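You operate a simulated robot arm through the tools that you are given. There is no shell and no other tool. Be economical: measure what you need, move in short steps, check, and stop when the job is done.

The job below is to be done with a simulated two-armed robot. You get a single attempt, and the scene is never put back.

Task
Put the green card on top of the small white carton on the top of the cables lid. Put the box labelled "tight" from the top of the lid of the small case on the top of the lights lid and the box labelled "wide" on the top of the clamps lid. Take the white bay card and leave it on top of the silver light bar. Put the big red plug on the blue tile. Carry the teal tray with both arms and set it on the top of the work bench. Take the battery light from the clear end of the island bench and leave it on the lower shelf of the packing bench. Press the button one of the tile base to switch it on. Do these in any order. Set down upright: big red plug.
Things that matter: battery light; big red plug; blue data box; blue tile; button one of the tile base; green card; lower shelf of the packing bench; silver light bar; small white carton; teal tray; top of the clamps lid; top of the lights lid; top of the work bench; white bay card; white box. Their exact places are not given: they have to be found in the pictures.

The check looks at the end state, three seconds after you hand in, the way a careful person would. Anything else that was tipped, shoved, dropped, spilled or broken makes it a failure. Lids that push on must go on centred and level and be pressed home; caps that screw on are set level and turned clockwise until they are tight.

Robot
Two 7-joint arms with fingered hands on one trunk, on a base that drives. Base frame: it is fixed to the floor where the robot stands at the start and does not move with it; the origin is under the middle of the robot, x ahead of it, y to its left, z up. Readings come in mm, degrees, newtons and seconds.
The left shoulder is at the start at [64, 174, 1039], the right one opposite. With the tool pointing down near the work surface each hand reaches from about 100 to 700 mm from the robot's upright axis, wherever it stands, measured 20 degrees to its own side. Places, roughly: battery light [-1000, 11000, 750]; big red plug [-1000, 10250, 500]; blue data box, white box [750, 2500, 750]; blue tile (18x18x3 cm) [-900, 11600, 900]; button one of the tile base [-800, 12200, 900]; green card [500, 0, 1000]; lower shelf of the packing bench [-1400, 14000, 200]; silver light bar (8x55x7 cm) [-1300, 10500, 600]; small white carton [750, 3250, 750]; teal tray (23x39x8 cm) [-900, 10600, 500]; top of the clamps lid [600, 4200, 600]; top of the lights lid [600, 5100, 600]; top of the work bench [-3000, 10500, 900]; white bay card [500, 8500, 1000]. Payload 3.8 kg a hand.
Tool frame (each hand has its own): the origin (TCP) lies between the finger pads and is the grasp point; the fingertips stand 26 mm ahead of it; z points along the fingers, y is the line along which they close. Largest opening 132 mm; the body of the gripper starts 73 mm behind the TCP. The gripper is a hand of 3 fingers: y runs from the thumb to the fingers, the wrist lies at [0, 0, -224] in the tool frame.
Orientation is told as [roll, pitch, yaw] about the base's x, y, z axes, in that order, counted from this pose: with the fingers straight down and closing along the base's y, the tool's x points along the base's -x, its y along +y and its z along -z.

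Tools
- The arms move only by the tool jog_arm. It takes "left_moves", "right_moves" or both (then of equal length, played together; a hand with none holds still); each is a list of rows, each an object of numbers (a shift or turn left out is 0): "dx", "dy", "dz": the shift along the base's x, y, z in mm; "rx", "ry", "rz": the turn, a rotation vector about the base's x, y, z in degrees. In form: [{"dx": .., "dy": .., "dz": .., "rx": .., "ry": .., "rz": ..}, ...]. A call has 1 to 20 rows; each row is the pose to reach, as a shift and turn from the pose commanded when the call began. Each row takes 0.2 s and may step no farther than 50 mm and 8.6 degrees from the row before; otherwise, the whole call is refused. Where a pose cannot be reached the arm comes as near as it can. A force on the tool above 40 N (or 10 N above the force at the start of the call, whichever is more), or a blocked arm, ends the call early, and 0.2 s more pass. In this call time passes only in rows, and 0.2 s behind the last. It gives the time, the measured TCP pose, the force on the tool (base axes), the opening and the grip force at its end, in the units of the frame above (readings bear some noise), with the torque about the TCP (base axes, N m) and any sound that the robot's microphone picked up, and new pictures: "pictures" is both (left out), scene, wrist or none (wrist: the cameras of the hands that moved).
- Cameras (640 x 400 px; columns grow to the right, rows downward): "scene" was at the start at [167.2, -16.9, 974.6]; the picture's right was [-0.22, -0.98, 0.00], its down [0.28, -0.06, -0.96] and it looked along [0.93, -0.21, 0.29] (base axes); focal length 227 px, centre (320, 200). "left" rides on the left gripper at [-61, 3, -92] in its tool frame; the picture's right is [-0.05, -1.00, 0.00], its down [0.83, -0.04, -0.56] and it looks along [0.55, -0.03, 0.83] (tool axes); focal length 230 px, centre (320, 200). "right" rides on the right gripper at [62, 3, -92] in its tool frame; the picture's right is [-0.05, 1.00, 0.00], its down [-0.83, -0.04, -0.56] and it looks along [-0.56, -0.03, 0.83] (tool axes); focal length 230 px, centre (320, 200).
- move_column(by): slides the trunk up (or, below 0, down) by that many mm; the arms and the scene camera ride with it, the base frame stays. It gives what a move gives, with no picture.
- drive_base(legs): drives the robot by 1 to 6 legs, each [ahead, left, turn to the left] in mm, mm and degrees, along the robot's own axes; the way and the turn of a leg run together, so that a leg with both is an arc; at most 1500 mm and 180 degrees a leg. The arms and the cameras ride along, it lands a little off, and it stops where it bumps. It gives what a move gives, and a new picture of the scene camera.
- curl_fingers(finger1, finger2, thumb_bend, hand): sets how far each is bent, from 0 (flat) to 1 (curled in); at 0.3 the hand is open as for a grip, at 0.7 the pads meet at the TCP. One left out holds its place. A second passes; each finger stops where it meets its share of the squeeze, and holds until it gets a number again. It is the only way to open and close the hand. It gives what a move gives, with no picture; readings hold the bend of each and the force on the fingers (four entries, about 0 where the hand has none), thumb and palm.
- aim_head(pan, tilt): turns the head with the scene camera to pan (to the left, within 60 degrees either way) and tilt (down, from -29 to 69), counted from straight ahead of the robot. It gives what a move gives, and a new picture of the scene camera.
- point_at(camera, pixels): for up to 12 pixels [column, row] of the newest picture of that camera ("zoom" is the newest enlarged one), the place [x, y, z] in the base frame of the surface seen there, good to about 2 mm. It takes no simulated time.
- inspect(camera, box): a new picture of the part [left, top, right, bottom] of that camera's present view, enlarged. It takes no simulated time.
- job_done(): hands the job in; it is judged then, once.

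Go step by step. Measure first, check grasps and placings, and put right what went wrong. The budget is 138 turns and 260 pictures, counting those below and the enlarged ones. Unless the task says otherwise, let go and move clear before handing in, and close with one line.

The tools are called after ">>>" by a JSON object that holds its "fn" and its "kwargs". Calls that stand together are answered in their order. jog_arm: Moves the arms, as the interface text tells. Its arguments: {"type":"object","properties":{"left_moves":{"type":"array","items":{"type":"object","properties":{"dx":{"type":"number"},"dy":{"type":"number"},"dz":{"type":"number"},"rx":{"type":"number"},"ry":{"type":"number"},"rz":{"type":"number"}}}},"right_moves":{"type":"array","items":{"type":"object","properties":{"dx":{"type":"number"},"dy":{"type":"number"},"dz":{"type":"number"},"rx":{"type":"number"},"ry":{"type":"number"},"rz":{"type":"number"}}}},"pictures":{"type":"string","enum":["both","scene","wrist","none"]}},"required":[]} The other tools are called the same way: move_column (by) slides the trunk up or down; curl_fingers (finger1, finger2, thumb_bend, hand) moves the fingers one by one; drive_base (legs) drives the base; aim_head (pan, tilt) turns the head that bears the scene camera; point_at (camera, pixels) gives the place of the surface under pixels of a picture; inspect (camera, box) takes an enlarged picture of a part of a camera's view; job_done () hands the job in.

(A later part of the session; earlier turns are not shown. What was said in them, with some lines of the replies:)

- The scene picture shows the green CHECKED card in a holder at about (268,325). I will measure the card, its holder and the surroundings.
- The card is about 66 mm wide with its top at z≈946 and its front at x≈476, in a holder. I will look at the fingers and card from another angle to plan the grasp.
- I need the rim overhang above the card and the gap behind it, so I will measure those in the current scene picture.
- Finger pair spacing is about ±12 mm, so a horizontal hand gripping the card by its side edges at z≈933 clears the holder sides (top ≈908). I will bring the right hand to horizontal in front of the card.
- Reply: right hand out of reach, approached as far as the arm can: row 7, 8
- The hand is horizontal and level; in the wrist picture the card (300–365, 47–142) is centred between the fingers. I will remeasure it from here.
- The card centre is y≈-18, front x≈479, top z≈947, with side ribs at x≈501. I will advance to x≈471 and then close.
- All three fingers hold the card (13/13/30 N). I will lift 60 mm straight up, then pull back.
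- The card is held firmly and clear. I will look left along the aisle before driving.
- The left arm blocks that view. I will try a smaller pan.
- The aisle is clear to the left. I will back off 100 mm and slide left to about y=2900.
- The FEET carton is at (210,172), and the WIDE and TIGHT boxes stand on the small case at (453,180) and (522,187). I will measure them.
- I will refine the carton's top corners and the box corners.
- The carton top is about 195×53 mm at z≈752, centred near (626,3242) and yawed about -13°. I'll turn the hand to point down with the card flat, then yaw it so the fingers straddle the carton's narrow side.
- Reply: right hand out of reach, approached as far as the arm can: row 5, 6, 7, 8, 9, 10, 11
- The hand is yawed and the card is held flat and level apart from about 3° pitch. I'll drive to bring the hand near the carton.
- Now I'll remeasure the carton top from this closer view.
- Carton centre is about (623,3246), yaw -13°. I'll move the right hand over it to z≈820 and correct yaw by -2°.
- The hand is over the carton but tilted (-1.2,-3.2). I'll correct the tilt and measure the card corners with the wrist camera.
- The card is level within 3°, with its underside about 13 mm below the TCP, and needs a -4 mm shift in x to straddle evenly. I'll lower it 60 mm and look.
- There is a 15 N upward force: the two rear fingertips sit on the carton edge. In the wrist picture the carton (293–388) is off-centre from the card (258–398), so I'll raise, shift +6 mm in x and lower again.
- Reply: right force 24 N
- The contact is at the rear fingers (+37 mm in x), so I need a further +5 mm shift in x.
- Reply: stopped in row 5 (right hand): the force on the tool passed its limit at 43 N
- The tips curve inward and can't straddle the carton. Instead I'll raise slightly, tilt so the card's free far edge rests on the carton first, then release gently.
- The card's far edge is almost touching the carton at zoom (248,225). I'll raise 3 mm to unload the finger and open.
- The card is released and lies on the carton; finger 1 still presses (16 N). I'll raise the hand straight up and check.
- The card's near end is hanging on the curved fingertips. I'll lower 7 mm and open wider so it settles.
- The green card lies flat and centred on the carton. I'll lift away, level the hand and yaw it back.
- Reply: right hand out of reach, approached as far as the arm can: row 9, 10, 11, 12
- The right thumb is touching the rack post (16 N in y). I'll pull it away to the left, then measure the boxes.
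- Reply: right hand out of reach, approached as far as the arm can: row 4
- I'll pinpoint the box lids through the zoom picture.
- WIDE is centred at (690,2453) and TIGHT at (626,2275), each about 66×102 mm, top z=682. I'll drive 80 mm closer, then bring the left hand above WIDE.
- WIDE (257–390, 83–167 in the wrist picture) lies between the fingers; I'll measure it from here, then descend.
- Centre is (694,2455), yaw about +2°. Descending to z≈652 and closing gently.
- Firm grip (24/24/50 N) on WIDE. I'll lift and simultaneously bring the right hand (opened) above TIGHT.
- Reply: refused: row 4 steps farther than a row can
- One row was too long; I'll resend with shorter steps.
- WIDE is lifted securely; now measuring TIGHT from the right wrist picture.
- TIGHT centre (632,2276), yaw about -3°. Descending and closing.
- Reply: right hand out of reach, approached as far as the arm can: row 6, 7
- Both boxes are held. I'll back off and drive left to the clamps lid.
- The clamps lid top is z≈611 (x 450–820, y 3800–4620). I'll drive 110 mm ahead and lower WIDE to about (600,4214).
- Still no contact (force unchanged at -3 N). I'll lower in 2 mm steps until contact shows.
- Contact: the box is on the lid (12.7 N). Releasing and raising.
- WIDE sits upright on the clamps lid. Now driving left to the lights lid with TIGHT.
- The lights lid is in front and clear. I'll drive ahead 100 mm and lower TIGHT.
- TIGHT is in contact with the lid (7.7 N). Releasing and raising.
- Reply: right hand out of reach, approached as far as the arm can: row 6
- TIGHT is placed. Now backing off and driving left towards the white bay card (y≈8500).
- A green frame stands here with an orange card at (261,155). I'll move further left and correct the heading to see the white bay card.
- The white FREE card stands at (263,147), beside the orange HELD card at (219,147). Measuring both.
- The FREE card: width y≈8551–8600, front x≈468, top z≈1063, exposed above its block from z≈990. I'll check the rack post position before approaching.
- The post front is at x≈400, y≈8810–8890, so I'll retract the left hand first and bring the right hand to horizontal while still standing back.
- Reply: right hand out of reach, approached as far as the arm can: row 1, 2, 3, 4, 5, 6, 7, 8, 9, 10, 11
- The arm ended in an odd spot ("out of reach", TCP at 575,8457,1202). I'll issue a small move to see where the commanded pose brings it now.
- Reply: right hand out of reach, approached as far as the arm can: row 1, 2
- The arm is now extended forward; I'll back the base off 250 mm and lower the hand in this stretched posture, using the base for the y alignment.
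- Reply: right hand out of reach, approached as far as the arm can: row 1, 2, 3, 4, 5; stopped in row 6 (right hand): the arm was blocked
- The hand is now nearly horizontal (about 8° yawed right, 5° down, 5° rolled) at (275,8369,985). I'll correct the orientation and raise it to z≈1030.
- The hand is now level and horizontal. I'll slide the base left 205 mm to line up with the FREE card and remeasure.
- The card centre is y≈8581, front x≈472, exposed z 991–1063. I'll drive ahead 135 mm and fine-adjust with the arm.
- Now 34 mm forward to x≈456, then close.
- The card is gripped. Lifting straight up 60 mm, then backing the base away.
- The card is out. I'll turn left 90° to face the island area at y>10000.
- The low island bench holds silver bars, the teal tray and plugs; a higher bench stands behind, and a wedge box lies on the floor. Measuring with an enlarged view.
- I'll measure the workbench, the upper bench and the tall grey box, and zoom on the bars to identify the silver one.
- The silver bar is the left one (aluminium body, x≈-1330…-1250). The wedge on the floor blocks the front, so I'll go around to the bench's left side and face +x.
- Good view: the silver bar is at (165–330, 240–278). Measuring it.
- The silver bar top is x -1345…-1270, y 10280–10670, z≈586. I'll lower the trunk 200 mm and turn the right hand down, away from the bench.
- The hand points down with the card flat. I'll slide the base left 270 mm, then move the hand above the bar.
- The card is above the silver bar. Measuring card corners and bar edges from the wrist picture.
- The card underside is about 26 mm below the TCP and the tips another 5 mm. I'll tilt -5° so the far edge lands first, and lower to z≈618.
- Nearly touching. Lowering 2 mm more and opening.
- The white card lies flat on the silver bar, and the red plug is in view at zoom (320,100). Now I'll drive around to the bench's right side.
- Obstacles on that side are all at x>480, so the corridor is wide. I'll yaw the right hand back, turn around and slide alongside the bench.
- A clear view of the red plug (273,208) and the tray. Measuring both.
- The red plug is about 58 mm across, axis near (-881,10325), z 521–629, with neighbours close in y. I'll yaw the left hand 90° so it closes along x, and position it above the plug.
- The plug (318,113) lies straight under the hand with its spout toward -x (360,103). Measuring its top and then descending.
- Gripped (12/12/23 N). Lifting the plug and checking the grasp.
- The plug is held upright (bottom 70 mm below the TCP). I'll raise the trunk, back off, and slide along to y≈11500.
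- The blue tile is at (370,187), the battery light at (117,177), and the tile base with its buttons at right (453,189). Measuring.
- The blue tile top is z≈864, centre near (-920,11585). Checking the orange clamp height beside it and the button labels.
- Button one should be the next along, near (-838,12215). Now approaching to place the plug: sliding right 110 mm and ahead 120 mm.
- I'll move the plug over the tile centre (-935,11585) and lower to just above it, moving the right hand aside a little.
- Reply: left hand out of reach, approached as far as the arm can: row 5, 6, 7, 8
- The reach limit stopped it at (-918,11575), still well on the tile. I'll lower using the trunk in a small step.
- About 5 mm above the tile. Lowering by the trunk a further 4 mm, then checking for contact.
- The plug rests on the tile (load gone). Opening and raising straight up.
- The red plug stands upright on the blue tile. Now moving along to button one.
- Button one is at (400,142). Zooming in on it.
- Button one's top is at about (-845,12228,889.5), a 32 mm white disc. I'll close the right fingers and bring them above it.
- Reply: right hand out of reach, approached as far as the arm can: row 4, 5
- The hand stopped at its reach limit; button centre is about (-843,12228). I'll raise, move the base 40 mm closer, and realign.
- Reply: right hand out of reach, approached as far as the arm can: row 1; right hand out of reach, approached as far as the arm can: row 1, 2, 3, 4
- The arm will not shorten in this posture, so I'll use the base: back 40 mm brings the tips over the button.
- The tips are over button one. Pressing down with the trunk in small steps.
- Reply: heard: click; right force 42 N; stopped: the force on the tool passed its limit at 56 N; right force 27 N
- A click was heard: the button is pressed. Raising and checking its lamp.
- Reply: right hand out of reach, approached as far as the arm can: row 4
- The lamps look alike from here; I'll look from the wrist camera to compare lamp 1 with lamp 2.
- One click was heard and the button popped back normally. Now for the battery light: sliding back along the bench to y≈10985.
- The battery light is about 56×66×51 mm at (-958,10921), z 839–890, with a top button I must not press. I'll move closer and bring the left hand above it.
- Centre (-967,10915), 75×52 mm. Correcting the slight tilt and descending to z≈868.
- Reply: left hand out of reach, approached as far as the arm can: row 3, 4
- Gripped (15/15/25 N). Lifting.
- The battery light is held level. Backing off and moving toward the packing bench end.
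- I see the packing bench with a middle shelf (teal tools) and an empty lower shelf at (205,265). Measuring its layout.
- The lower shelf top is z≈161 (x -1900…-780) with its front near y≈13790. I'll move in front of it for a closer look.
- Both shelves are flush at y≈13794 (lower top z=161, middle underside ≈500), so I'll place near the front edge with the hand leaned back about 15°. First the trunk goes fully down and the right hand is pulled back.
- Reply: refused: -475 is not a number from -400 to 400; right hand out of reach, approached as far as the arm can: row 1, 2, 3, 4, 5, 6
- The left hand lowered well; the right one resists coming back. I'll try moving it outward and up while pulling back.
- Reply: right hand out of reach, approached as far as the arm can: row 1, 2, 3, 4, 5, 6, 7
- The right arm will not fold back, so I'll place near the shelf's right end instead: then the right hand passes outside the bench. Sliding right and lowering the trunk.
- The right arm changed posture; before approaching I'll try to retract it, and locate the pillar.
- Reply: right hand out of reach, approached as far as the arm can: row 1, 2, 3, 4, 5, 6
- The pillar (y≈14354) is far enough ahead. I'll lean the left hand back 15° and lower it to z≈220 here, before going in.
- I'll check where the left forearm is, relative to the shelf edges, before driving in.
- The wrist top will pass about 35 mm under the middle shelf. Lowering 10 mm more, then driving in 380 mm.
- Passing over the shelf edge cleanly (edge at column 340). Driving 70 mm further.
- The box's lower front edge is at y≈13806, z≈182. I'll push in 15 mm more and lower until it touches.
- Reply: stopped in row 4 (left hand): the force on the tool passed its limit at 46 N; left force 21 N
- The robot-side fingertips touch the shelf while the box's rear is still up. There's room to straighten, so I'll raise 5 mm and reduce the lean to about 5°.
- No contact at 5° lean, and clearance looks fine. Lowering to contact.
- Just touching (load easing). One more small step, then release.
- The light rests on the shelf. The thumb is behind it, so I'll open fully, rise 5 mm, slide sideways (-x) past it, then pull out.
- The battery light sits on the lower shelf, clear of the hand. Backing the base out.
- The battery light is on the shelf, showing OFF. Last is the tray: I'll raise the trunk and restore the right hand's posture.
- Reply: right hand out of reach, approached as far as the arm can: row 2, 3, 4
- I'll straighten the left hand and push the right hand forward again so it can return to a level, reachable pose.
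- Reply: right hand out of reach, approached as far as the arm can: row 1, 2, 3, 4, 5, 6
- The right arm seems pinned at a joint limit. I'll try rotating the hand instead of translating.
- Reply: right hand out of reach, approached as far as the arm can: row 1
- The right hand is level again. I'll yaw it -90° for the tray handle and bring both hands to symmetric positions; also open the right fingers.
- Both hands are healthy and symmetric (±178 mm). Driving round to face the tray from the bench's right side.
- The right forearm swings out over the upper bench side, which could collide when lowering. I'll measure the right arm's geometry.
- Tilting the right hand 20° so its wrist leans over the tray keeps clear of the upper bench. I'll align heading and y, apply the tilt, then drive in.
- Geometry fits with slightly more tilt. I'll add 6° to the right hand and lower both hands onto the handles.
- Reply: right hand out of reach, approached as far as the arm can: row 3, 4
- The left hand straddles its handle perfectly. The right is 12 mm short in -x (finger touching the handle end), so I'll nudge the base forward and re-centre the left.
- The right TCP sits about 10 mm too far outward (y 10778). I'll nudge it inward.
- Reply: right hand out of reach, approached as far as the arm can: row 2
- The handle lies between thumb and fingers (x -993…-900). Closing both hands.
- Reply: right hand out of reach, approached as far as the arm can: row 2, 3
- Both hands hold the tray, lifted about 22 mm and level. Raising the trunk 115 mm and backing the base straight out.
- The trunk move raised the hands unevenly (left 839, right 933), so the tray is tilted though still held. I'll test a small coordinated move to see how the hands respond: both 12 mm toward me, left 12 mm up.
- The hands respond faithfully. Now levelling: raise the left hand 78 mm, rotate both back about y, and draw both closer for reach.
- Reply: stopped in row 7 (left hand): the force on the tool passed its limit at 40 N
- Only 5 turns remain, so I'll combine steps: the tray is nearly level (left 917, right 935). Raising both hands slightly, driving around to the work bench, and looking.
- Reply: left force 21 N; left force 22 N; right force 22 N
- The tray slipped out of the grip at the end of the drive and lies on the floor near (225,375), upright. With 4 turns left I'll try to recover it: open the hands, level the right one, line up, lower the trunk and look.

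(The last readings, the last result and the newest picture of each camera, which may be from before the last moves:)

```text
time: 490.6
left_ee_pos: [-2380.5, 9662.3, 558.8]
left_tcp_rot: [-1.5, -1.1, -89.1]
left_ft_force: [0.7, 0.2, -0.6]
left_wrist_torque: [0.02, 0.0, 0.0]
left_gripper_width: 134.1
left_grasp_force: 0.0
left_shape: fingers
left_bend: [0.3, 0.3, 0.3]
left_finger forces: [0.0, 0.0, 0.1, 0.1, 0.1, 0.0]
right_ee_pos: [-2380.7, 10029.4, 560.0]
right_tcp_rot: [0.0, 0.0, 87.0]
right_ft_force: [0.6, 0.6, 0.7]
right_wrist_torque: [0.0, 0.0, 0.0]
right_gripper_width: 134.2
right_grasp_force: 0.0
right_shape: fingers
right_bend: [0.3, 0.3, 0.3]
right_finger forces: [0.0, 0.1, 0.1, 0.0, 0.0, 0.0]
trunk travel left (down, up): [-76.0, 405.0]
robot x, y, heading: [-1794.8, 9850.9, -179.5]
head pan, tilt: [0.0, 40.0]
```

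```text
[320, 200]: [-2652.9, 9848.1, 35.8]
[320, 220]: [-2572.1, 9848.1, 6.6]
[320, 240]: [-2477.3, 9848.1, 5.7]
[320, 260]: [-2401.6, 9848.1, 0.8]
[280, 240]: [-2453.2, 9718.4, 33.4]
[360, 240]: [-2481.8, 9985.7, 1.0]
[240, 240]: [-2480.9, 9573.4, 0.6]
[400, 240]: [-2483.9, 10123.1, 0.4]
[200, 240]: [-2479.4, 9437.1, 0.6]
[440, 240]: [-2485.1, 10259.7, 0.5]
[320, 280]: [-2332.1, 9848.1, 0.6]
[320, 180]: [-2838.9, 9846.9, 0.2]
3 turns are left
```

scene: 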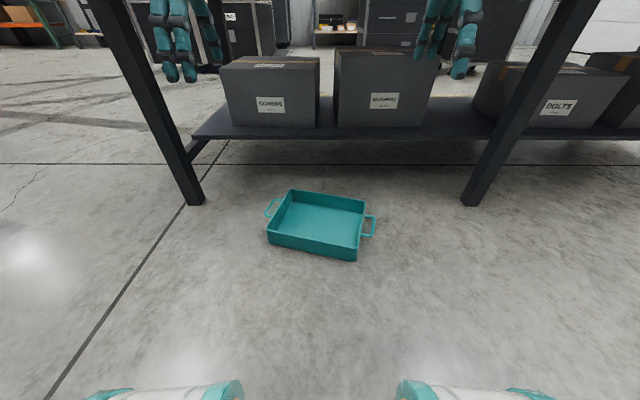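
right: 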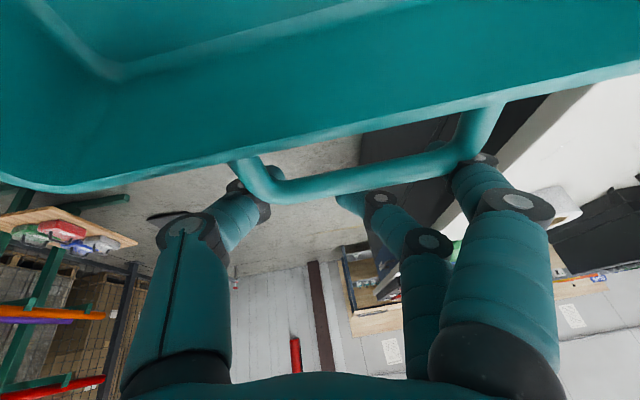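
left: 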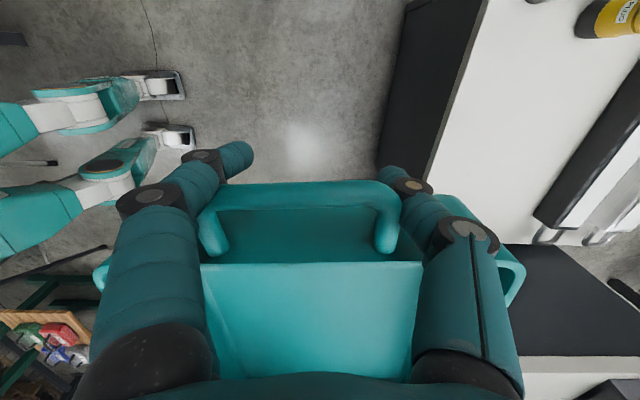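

The tray stands upright on the floor, turned about 14°, with handles near (-2578,9663) and (-2490,10025). I'll align the robot to it, lower the trunk and bring both hands to about 105 mm above the handles.

>>> {"fn": "drive_base", "kwargs": {"legs": [[170, 146, 0], [0, 0, -14]]}}

>>> {"fn": "move_column", "kwargs": {"by": -75}}

>>> {"fn": "jog_arm", "kwargs": {"left_moves": [{"dx": 1, "dy": 4, "dz": -40}, {"dx": 2, "dy": 9, "dz": -80}, {"dx": 3, "dy": 14, "dz": -120}, {"dx": 3, "dy": 14, "dz": -160}, {"dx": 3, "dy": 14, "dz": -200}, {"dx": 3, "dy": 14, "dz": -240}, {"dx": 3, "dy": 14, "dz": -280}, {"dx": 3, "dy": 14, "dz": -324}], "right_moves": [{"dx": 0, "dy": -1, "dz": -40}, {"dx": -1, "dy": -3, "dz": -80}, {"dx": -1, "dy": -4, "dz": -120}, {"dx": -1, "dy": -4, "dz": -160}, {"dx": -1, "dy": -4, "dz": -200}, {"dx": -1, "dy": -4, "dz": -240}, {"dx": -1, "dy": -4, "dz": -280}, {"dx": -1, "dy": -4, "dz": -324}], "pictures": "both"}}

>>> {"fn": "point_at", "kwargs": {"camera": "left", "pixels": [[270, 120], [327, 120], [385, 120], [300, 120], [350, 120], [327, 105], [327, 135], [327, 150], [300, 150], [350, 150], [250, 170], [400, 170]]}}

>>> {"fn": "point_at", "kwargs": {"camera": "right", "pixels": [[255, 120], [313, 120], [370, 120], [290, 120], [340, 120], [313, 105], [313, 135], [313, 150], [290, 150], [340, 150], [240, 170], [390, 170]]}}

```text
time: 493.4
left_ee_pos: [-2577.3, 9660.6, 558.0]
left_tcp_rot: [-1.4, -1.2, -103.1]
left_ft_force: [-1.0, 0.4, -0.1]
left_wrist_torque: [0.0, -0.02, 0.03]
left_gripper_width: 133.9
left_grasp_force: 0.0
left_shape: fingers
left_bend: [0.3, 0.3, 0.3]
left_finger forces: [0.0, 0.1, 0.1, 0.0, 0.0, 0.1]
right_ee_pos: [-2487.5, 10016.9, 560.7]
right_tcp_rot: [0.0, -0.1, 73.0]
right_ft_force: [-0.2, 0.0, -0.4]
right_wrist_torque: [-0.01, -0.05, 0.0]
right_gripper_width: 133.9
right_grasp_force: 0.2
right_shape: fingers
right_bend: [0.3, 0.3, 0.3]
right_finger forces: [0.0, 0.1, 0.0, 0.0, 0.1, 0.0]
trunk travel left (down, up): [-76.0, 405.0]
robot x, y, heading: [-1965.4, 9698.4, 165.8]
head pan, tilt: [0.0, 40.0]
```

scene: 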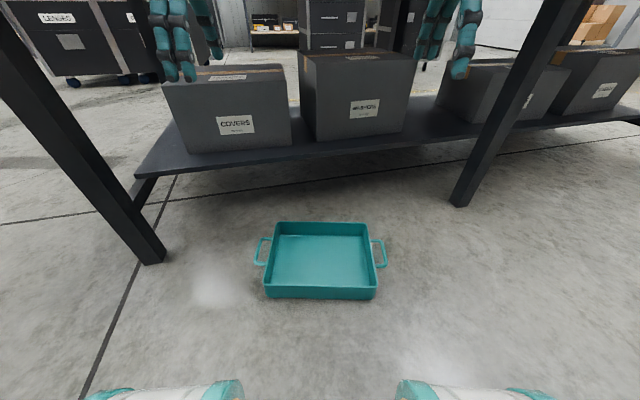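

```text
time: 494.6
left_ee_pos: [-2577.3, 9660.9, 484.1]
left_tcp_rot: [-1.4, -1.1, -103.0]
left_ft_force: [0.4, 0.3, 0.5]
left_wrist_torque: [0.03, -0.02, 0.0]
left_gripper_width: 133.8
left_grasp_force: 0.0
left_shape: fingers
left_bend: [0.3, 0.3, 0.3]
left_finger forces: [0.0, 0.1, 0.0, 0.1, 0.1, 0.1]
right_ee_pos: [-2488.3, 10015.6, 486.8]
right_tcp_rot: [0.1, 0.0, 73.0]
right_ft_force: [-0.3, -0.1, 0.4]
right_wrist_torque: [0.0, 0.01, -0.04]
right_gripper_width: 134.1
right_grasp_force: 0.1
right_shape: fingers
right_bend: [0.3, 0.3, 0.3]
right_finger forces: [0.1, 0.0, 0.1, 0.1, 0.1, 0.1]
trunk travel left (down, up): [-1.0, 480.0]
robot x, y, heading: [-1964.6, 9702.2, 166.2]
head pan, tilt: [0.0, 40.0]
```

```text
time: 496.4
left_ee_pos: [-2571.7, 9673.9, 159.8]
left_tcp_rot: [-1.4, -1.1, -103.0]
left_ft_force: [-0.7, 1.0, -0.3]
left_wrist_torque: [0.04, 0.04, 0.01]
left_gripper_width: 134.1
left_grasp_force: 0.0
left_shape: fingers
left_bend: [0.3, 0.3, 0.3]
left_finger forces: [0.0, 0.0, 0.1, 0.0, 0.1, 0.0]
right_ee_pos: [-2490.9, 10010.5, 161.5]
right_tcp_rot: [0.0, 0.1, 73.0]
right_ft_force: [0.3, -0.4, 0.7]
right_wrist_torque: [0.0, 0.0, -0.01]
right_gripper_width: 134.1
right_grasp_force: 0.1
right_shape: fingers
right_bend: [0.3, 0.3, 0.3]
right_finger forces: [0.1, 0.1, 0.0, 0.1, 0.1, 0.0]
trunk travel left (down, up): [-1.0, 480.0]
robot x, y, heading: [-1966.4, 9695.7, 166.1]
head pan, tilt: [0.0, 40.0]
```

scene: 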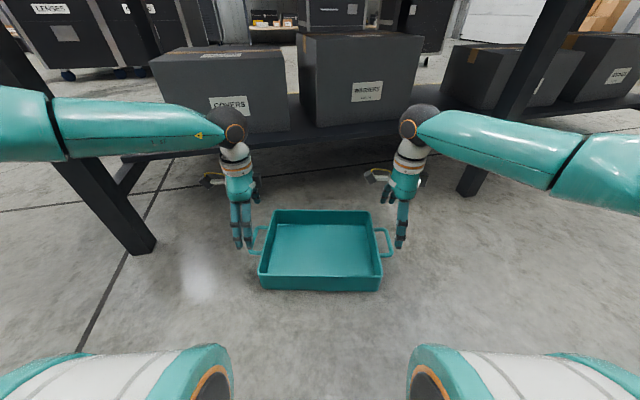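
right: 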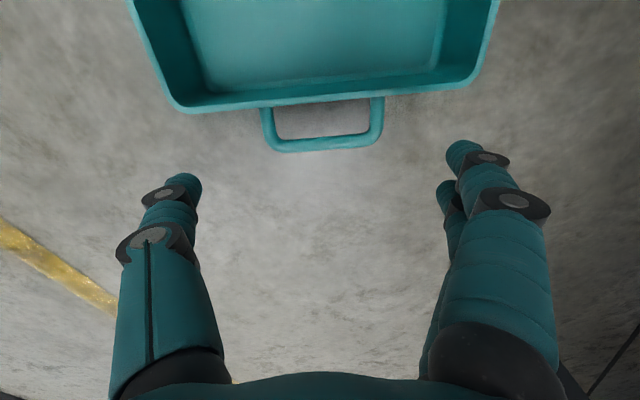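
left: 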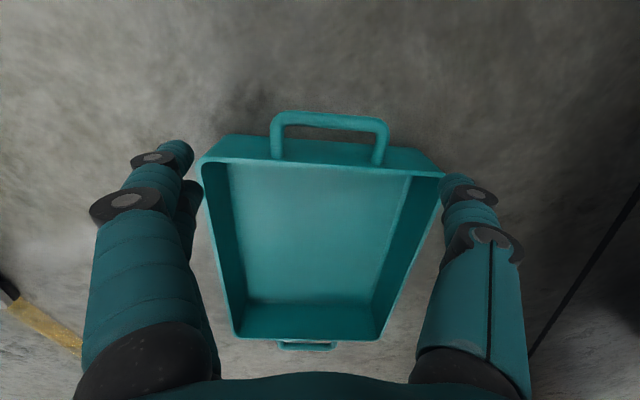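

```text
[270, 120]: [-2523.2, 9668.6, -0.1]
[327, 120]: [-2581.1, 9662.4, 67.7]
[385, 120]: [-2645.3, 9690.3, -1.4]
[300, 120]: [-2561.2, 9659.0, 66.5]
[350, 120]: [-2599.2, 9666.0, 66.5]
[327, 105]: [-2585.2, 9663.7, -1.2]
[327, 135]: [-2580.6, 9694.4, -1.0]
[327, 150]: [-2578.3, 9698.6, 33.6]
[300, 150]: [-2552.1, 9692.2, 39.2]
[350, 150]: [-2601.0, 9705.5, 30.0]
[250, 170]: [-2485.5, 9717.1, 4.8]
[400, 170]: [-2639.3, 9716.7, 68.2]
```

```text
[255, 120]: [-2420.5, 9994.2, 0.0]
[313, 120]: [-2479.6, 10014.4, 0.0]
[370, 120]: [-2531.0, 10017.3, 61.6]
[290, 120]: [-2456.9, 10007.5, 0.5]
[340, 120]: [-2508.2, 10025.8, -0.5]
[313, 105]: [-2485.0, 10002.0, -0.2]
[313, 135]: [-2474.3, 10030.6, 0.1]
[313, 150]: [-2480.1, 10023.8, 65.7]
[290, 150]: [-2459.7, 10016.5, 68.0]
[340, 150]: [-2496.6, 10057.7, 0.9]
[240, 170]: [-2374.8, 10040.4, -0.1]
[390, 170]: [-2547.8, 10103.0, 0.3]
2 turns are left
```

Both hands are almost perfectly over the handles. With two turns left, I'll do the whole sequence now: fine-align, grip, lift, back out, raise, drive, lower onto the free area of the work bench (about -2718,10118), release and clear.

>>> {"fn": "jog_arm", "kwargs": {"left_moves": [{"dx": -8, "dy": 2, "dz": -35}, {"dx": -8, "dy": 2, "dz": -70}, {"dx": -8, "dy": 2, "dz": -104}], "right_moves": [{"dx": 2, "dy": 8, "dz": -35}, {"dx": 2, "dy": 8, "dz": -70}, {"dx": 2, "dy": 8, "dz": -105}], "pictures": "none"}}

>>> {"fn": "curl_fingers", "kwargs": {"hand": "left", "finger1": 0.75, "finger2": 0.75, "thumb_bend": 0.75}}

>>> {"fn": "curl_fingers", "kwargs": {"hand": "right", "finger1": 0.75, "finger2": 0.75, "thumb_bend": 0.75}}

>>> {"fn": "jog_arm", "kwargs": {"left_moves": [{"dz": 15}, {"dz": 35}, {"dz": 60}], "right_moves": [{"dz": 15}, {"dz": 35}, {"dz": 60}], "pictures": "none"}}

>>> {"fn": "drive_base", "kwargs": {"legs": [[-260, 0, 0]]}}

>>> {"fn": "jog_arm", "kwargs": {"left_moves": [{"dz": 37}, {"dz": 74}, {"dz": 111}, {"dz": 148}, {"dz": 185}, {"dz": 222}, {"dz": 259}, {"dz": 296}, {"dz": 333}, {"dz": 370}], "right_moves": [{"dz": 37}, {"dz": 74}, {"dz": 111}, {"dz": 148}, {"dz": 185}, {"dz": 222}, {"dz": 259}, {"dz": 296}, {"dz": 333}, {"dz": 370}], "pictures": "none"}}

>>> {"fn": "move_column", "kwargs": {"by": 400}}

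>>> {"fn": "move_column", "kwargs": {"by": 79}}

>>> {"fn": "drive_base", "kwargs": {"legs": [[0, 0, 13.9], [70, 0, 0], [0, -475, 0], [346, 0, 0]]}}

>>> {"fn": "jog_arm", "kwargs": {"left_moves": [{"dz": -15}, {"dz": -30}, {"dz": -40}, {"dz": -46}, {"dz": -50}], "right_moves": [{"dz": -15}, {"dz": -30}, {"dz": -40}, {"dz": -46}, {"dz": -50}], "pictures": "scene"}}

>>> {"fn": "curl_fingers", "kwargs": {"hand": "left", "finger1": 0.3, "finger2": 0.3, "thumb_bend": 0.3}}

>>> {"fn": "curl_fingers", "kwargs": {"hand": "right", "finger1": 0.3, "finger2": 0.3, "thumb_bend": 0.3}}

>>> {"fn": "jog_arm", "kwargs": {"left_moves": [{"dz": 30}, {"dz": 60}, {"dz": 90}], "right_moves": [{"dz": 30}, {"dz": 60}, {"dz": 90}], "pictures": "none"}}

```text
time: 497.2
left_ee_pos: [-2581.0, 9674.6, 53.6]
left_tcp_rot: [-1.4, -1.1, -103.0]
left_ft_force: [0.0, -1.0, -0.1]
left_wrist_torque: [-0.03, 0.02, -0.02]
left_gripper_width: 134.2
left_grasp_force: 0.5
left_shape: fingers
left_bend: [0.3, 0.3, 0.3]
left_finger forces: [0.0, 0.6, 0.1, 0.0, 0.0, 0.0]
right_ee_pos: [-2488.7, 10019.8, 55.7]
right_tcp_rot: [0.1, 0.1, 73.0]
right_ft_force: [-1.0, 0.7, 0.8]
right_wrist_torque: [-0.01, -0.01, -0.03]
right_gripper_width: 134.1
right_grasp_force: 0.1
right_shape: fingers
right_bend: [0.3, 0.3, 0.3]
right_finger forces: [0.0, 0.0, 0.0, 0.0, 0.0, 0.0]
trunk travel left (down, up): [-1.0, 480.0]
robot x, y, heading: [-1961.9, 9700.2, 166.2]
head pan, tilt: [0.0, 40.0]
```

```text
time: 498.2
left_ee_pos: [-2581.2, 9675.6, 54.0]
left_tcp_rot: [-1.4, -1.0, -103.0]
left_ft_force: [-0.6, 1.1, -2.3]
left_wrist_torque: [0.02, 0.23, 0.4]
left_gripper_width: 79.3
left_grasp_force: 37.6
left_shape: fingers
left_bend: [0.72, 0.71, 0.64]
left_finger forces: [16.3, 19.8, 0.0, 0.1, 39.6, 0.1]
right_ee_pos: [-2489.0, 10020.1, 57.4]
right_tcp_rot: [0.0, 0.0, 73.0]
right_ft_force: [0.8, -0.1, 0.3]
right_wrist_torque: [0.0, 0.0, 0.04]
right_gripper_width: 134.2
right_grasp_force: 0.0
right_shape: fingers
right_bend: [0.3, 0.3, 0.3]
right_finger forces: [0.0, 0.1, 0.0, 0.0, 0.1, 0.0]
trunk travel left (down, up): [-1.0, 480.0]
robot x, y, heading: [-1964.5, 9702.8, 166.3]
head pan, tilt: [0.0, 40.0]
```

```text
time: 499.2
left_ee_pos: [-2581.9, 9674.4, 54.8]
left_tcp_rot: [-1.5, -1.1, -102.9]
left_ft_force: [-7.8, -1.0, -2.2]
left_wrist_torque: [0.02, -0.04, 1.15]
left_gripper_width: 76.0
left_grasp_force: 37.2
left_shape: fingers
left_bend: [0.72, 0.71, 0.64]
left_finger forces: [13.1, 18.6, 0.0, 0.0, 42.1, 0.1]
right_ee_pos: [-2488.0, 10019.2, 56.2]
right_tcp_rot: [-0.1, -0.1, 73.0]
right_ft_force: [7.0, 1.1, -0.3]
right_wrist_torque: [-0.01, 0.01, 1.31]
right_gripper_width: 84.6
right_grasp_force: 34.0
right_shape: fingers
right_bend: [0.55, 0.74, 0.65]
right_finger forces: [24.0, 6.1, 0.1, 0.0, 37.1, 0.0]
trunk travel left (down, up): [-1.0, 480.0]
robot x, y, heading: [-1965.1, 9698.8, 166.4]
head pan, tilt: [0.0, 40.0]
```

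```text
time: 500.0
left_ee_pos: [-2581.0, 9676.3, 114.9]
left_tcp_rot: [-1.4, -1.2, -103.1]
left_ft_force: [-7.1, -5.4, -2.4]
left_wrist_torque: [0.06, -0.04, 0.95]
left_gripper_width: 75.7
left_grasp_force: 37.9
left_shape: fingers
left_bend: [0.72, 0.72, 0.64]
left_finger forces: [14.8, 18.5, 0.1, 0.1, 42.1, 0.1]
right_ee_pos: [-2485.9, 10020.1, 115.6]
right_tcp_rot: [0.1, -0.2, 73.0]
right_ft_force: [8.2, 5.3, -2.9]
right_wrist_torque: [-0.08, 0.0, 1.23]
right_gripper_width: 84.6
right_grasp_force: 34.5
right_shape: fingers
right_bend: [0.55, 0.74, 0.65]
right_finger forces: [24.2, 7.2, 0.0, 0.0, 37.1, 0.1]
trunk travel left (down, up): [-1.0, 480.0]
robot x, y, heading: [-1963.9, 9699.9, 166.3]
head pan, tilt: [0.0, 40.0]
```

```text
time: 501.9
left_ee_pos: [-2325.4, 9612.4, 115.0]
left_tcp_rot: [-1.4, -1.2, -102.9]
left_ft_force: [-8.5, -12.9, -3.3]
left_wrist_torque: [0.1, -0.07, 0.79]
left_gripper_width: 75.6
left_grasp_force: 39.4
left_shape: fingers
left_bend: [0.72, 0.72, 0.64]
left_finger forces: [17.5, 18.6, 0.0, 0.1, 42.6, 0.0]
right_ee_pos: [-2230.8, 9957.8, 115.4]
right_tcp_rot: [-0.1, -0.1, 73.1]
right_ft_force: [8.2, 13.5, -3.5]
right_wrist_torque: [-0.09, 0.05, 1.02]
right_gripper_width: 84.7
right_grasp_force: 35.7
right_shape: fingers
right_bend: [0.55, 0.74, 0.65]
right_finger forces: [24.2, 10.1, 0.1, 0.0, 37.1, 0.0]
trunk travel left (down, up): [-1.0, 480.0]
robot x, y, heading: [-1706.0, 9639.4, 166.4]
head pan, tilt: [0.0, 40.0]
```

scene: 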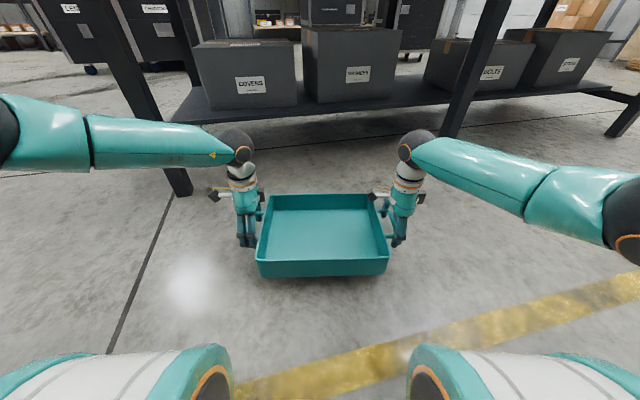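

```text
time: 504.1
left_ee_pos: [-2322.9, 9610.9, 485.7]
left_tcp_rot: [-1.3, -1.2, -102.8]
left_ft_force: [-7.5, -5.3, -2.6]
left_wrist_torque: [0.01, -0.11, 0.86]
left_gripper_width: 75.0
left_grasp_force: 36.3
left_shape: fingers
left_bend: [0.72, 0.72, 0.64]
left_finger forces: [14.8, 18.0, 0.0, 0.0, 40.2, 0.0]
right_ee_pos: [-2229.2, 9957.5, 485.8]
right_tcp_rot: [0.0, -0.1, 73.2]
right_ft_force: [6.4, 5.2, -2.2]
right_wrist_torque: [0.02, 0.04, 1.0]
right_gripper_width: 83.9
right_grasp_force: 32.7
right_shape: fingers
right_bend: [0.55, 0.74, 0.65]
right_finger forces: [23.8, 6.5, 0.0, 0.1, 34.9, 0.0]
trunk travel left (down, up): [-1.0, 480.0]
robot x, y, heading: [-1710.4, 9637.4, 166.7]
head pan, tilt: [0.0, 40.0]
```

```text
time: 507.9
left_ee_pos: [-2324.4, 9611.5, 882.4]
left_tcp_rot: [-1.2, -1.2, -102.7]
left_ft_force: [-7.2, -9.9, -2.4]
left_wrist_torque: [0.05, -0.16, 0.62]
left_gripper_width: 75.2
left_grasp_force: 37.4
left_shape: fingers
left_bend: [0.72, 0.72, 0.64]
left_finger forces: [16.4, 18.2, 0.1, 0.0, 39.9, 0.0]
right_ee_pos: [-2231.6, 9957.6, 883.1]
right_tcp_rot: [0.0, -0.2, 73.0]
right_ft_force: [6.8, 9.6, -3.3]
right_wrist_torque: [-0.04, 0.1, 0.96]
right_gripper_width: 83.9
right_grasp_force: 33.4
right_shape: fingers
right_bend: [0.55, 0.74, 0.65]
right_finger forces: [24.8, 7.4, 0.0, 0.0, 35.1, 0.0]
trunk travel left (down, up): [-401.0, 80.0]
robot x, y, heading: [-1708.5, 9642.7, 166.5]
head pan, tilt: [0.0, 40.0]
```

```text
time: 509.0
left_ee_pos: [-2325.1, 9611.8, 961.2]
left_tcp_rot: [-1.1, -1.2, -102.7]
left_ft_force: [-6.1, -9.4, -2.8]
left_wrist_torque: [0.08, -0.17, 0.64]
left_gripper_width: 75.1
left_grasp_force: 37.5
left_shape: fingers
left_bend: [0.72, 0.72, 0.64]
left_finger forces: [16.6, 18.4, 0.0, 0.0, 39.8, 0.1]
right_ee_pos: [-2232.5, 9957.6, 962.1]
right_tcp_rot: [-0.2, 0.0, 73.1]
right_ft_force: [6.3, 9.5, -2.8]
right_wrist_torque: [-0.06, 0.08, 0.85]
right_gripper_width: 84.0
right_grasp_force: 33.4
right_shape: fingers
right_bend: [0.55, 0.74, 0.66]
right_finger forces: [24.7, 7.6, 0.1, 0.1, 34.7, 0.1]
trunk travel left (down, up): [-480.0, 1.0]
robot x, y, heading: [-1710.0, 9640.2, 166.6]
head pan, tilt: [0.0, 40.0]
```

```text
time: 517.1
left_ee_pos: [-2723.6, 9937.1, 963.4]
left_tcp_rot: [-1.4, -1.2, -88.5]
left_ft_force: [-3.6, -11.7, -2.7]
left_wrist_torque: [0.16, -0.15, 0.59]
left_gripper_width: 74.9
left_grasp_force: 37.6
left_shape: fingers
left_bend: [0.72, 0.72, 0.64]
left_finger forces: [17.0, 18.5, 0.1, 0.0, 39.8, 0.0]
right_ee_pos: [-2717.5, 10295.4, 964.9]
right_tcp_rot: [0.0, 0.0, 87.5]
right_ft_force: [3.9, 10.8, -2.3]
right_wrist_torque: [-0.09, 0.12, 0.85]
right_gripper_width: 83.9
right_grasp_force: 33.6
right_shape: fingers
right_bend: [0.55, 0.74, 0.66]
right_finger forces: [24.8, 8.1, 0.0, 0.1, 34.6, 0.1]
trunk travel left (down, up): [-480.0, 1.0]
robot x, y, heading: [-2128.6, 10114.4, -179.2]
head pan, tilt: [0.0, 40.0]
```

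scene: 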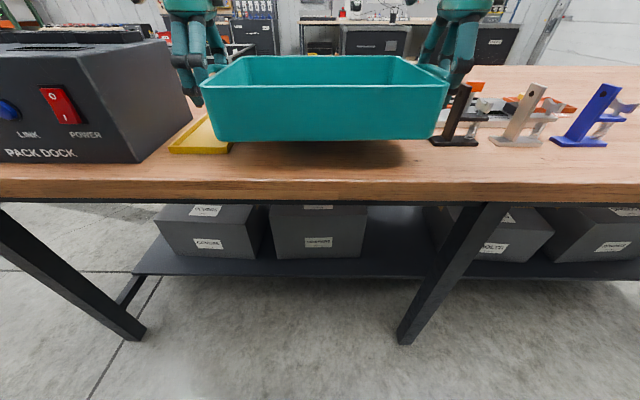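

```text
time: 518.3
left_ee_pos: [-2723.2, 9935.9, 913.8]
left_tcp_rot: [-1.4, -1.3, -88.4]
left_ft_force: [-3.6, -6.5, -1.9]
left_wrist_torque: [0.06, -0.14, 0.49]
left_gripper_width: 74.8
left_grasp_force: 36.8
left_shape: fingers
left_bend: [0.72, 0.72, 0.64]
left_finger forces: [16.1, 18.7, 0.0, 0.0, 39.4, 0.0]
right_ee_pos: [-2717.8, 10294.8, 914.0]
right_tcp_rot: [-0.1, -0.2, 87.4]
right_ft_force: [3.9, 5.4, -2.6]
right_wrist_torque: [-0.05, 0.1, 0.9]
right_gripper_width: 83.5
right_grasp_force: 32.9
right_shape: fingers
right_bend: [0.55, 0.74, 0.66]
right_finger forces: [25.0, 6.0, 0.0, 0.0, 34.3, 0.0]
trunk travel left (down, up): [-480.0, 1.0]
robot x, y, heading: [-2131.8, 10114.1, -179.3]
head pan, tilt: [0.0, 40.0]
```

scene: 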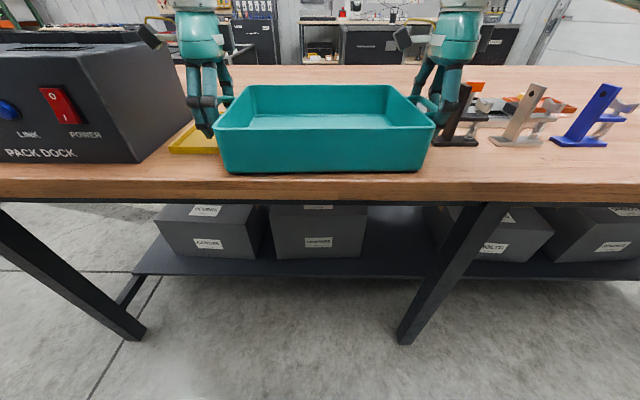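

```text
time: 519.3
left_ee_pos: [-2723.1, 9936.7, 913.8]
left_tcp_rot: [-1.4, -1.2, -88.5]
left_ft_force: [-0.1, -1.0, 0.4]
left_wrist_torque: [-0.04, 0.0, 0.04]
left_gripper_width: 134.0
left_grasp_force: 0.1
left_shape: fingers
left_bend: [0.3, 0.3, 0.3]
left_finger forces: [0.1, 0.0, 0.1, 0.0, 0.1, 0.1]
right_ee_pos: [-2717.2, 10293.6, 914.4]
right_tcp_rot: [0.0, -0.2, 87.4]
right_ft_force: [0.2, -1.4, -2.2]
right_wrist_torque: [0.01, 0.1, -0.01]
right_gripper_width: 82.8
right_grasp_force: 28.7
right_shape: fingers
right_bend: [0.55, 0.74, 0.66]
right_finger forces: [25.7, 5.4, 0.0, 0.0, 26.4, 0.0]
trunk travel left (down, up): [-480.0, 1.0]
robot x, y, heading: [-2131.5, 10113.7, -179.1]
head pan, tilt: [0.0, 40.0]
```

```text
time: 520.3
left_ee_pos: [-2722.5, 9936.1, 915.2]
left_tcp_rot: [-1.4, -1.3, -88.5]
left_ft_force: [-0.5, -1.0, 0.2]
left_wrist_torque: [-0.02, -0.02, -0.01]
left_gripper_width: 134.0
left_grasp_force: 0.1
left_shape: fingers
left_bend: [0.3, 0.3, 0.3]
left_finger forces: [0.0, 0.0, 0.0, 0.1, 0.1, 0.0]
right_ee_pos: [-2717.2, 10294.0, 915.5]
right_tcp_rot: [0.0, -0.2, 87.4]
right_ft_force: [-0.2, -0.8, 0.3]
right_wrist_torque: [0.01, 0.02, -0.02]
right_gripper_width: 134.1
right_grasp_force: 0.1
right_shape: fingers
right_bend: [0.3, 0.3, 0.3]
right_finger forces: [0.1, 0.0, 0.0, 0.1, 0.0, 0.0]
trunk travel left (down, up): [-480.0, 1.0]
robot x, y, heading: [-2131.8, 10112.7, -179.5]
head pan, tilt: [0.0, 40.0]
```

```text
time: 521.1
left_ee_pos: [-2720.8, 9937.1, 1005.9]
left_tcp_rot: [-1.4, -1.3, -88.6]
left_ft_force: [0.1, 0.2, -0.2]
left_wrist_torque: [0.01, 0.02, -0.01]
left_gripper_width: 134.0
left_grasp_force: 0.1
left_shape: fingers
left_bend: [0.3, 0.3, 0.3]
left_finger forces: [0.0, 0.0, 0.1, 0.0, 0.1, 0.0]
right_ee_pos: [-2717.1, 10294.8, 1005.8]
right_tcp_rot: [0.0, -0.1, 87.5]
right_ft_force: [0.4, 0.3, 0.0]
right_wrist_torque: [0.01, 0.01, -0.01]
right_gripper_width: 134.0
right_grasp_force: 0.0
right_shape: fingers
right_bend: [0.3, 0.3, 0.3]
right_finger forces: [0.0, 0.0, 0.0, 0.1, 0.1, 0.1]
trunk travel left (down, up): [-480.0, 1.0]
robot x, y, heading: [-2130.3, 10113.6, -179.4]
head pan, tilt: [0.0, 40.0]
```

>>> {"fn": "drive_base", "kwargs": {"legs": [[-300, 0, 0]]}}

```text
time: 523.2
left_ee_pos: [-2420.9, 9943.3, 1004.2]
left_tcp_rot: [-1.5, -1.2, -88.5]
left_ft_force: [-0.7, 0.3, 0.0]
left_wrist_torque: [0.02, 0.0, 0.0]
left_gripper_width: 134.2
left_grasp_force: 0.0
left_shape: fingers
left_bend: [0.3, 0.3, 0.3]
left_finger forces: [0.0, 0.0, 0.0, 0.0, 0.1, 0.2]
right_ee_pos: [-2414.3, 10301.6, 1003.9]
right_tcp_rot: [0.0, -0.1, 87.1]
right_ft_force: [0.1, -1.0, 0.5]
right_wrist_torque: [-0.01, 0.0, 0.01]
right_gripper_width: 133.8
right_grasp_force: 0.1
right_shape: fingers
right_bend: [0.3, 0.3, 0.3]
right_finger forces: [0.0, 0.1, 0.0, 0.1, 0.0, 0.0]
trunk travel left (down, up): [-480.0, 1.0]
robot x, y, heading: [-1831.6, 10114.6, -179.4]
head pan, tilt: [0.0, 40.0]
1 turns are left
```

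scene: 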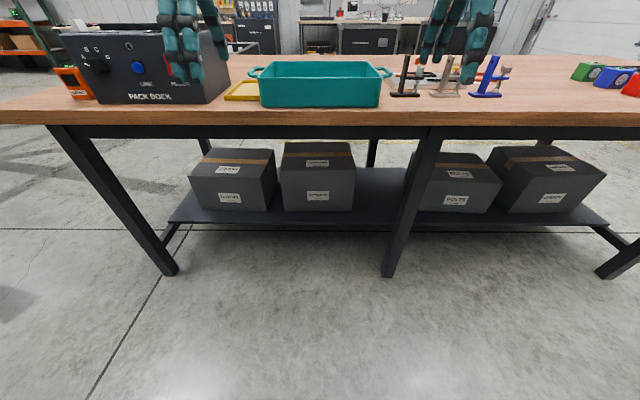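

The last picture shows the tray standing level on the work bench at (320,83), with both hands open and clear, so I'm handing in.

>>> {"fn": "job_done", "kwargs": {}}

```text
The job is handed in.
```

I finished every item and handed the job in, but the tray slipped from both hands on the way and landed upright on the floor. I picked it up and set it on the work bench; button one clicked once, but I could not confirm from its lamp that it switched on.
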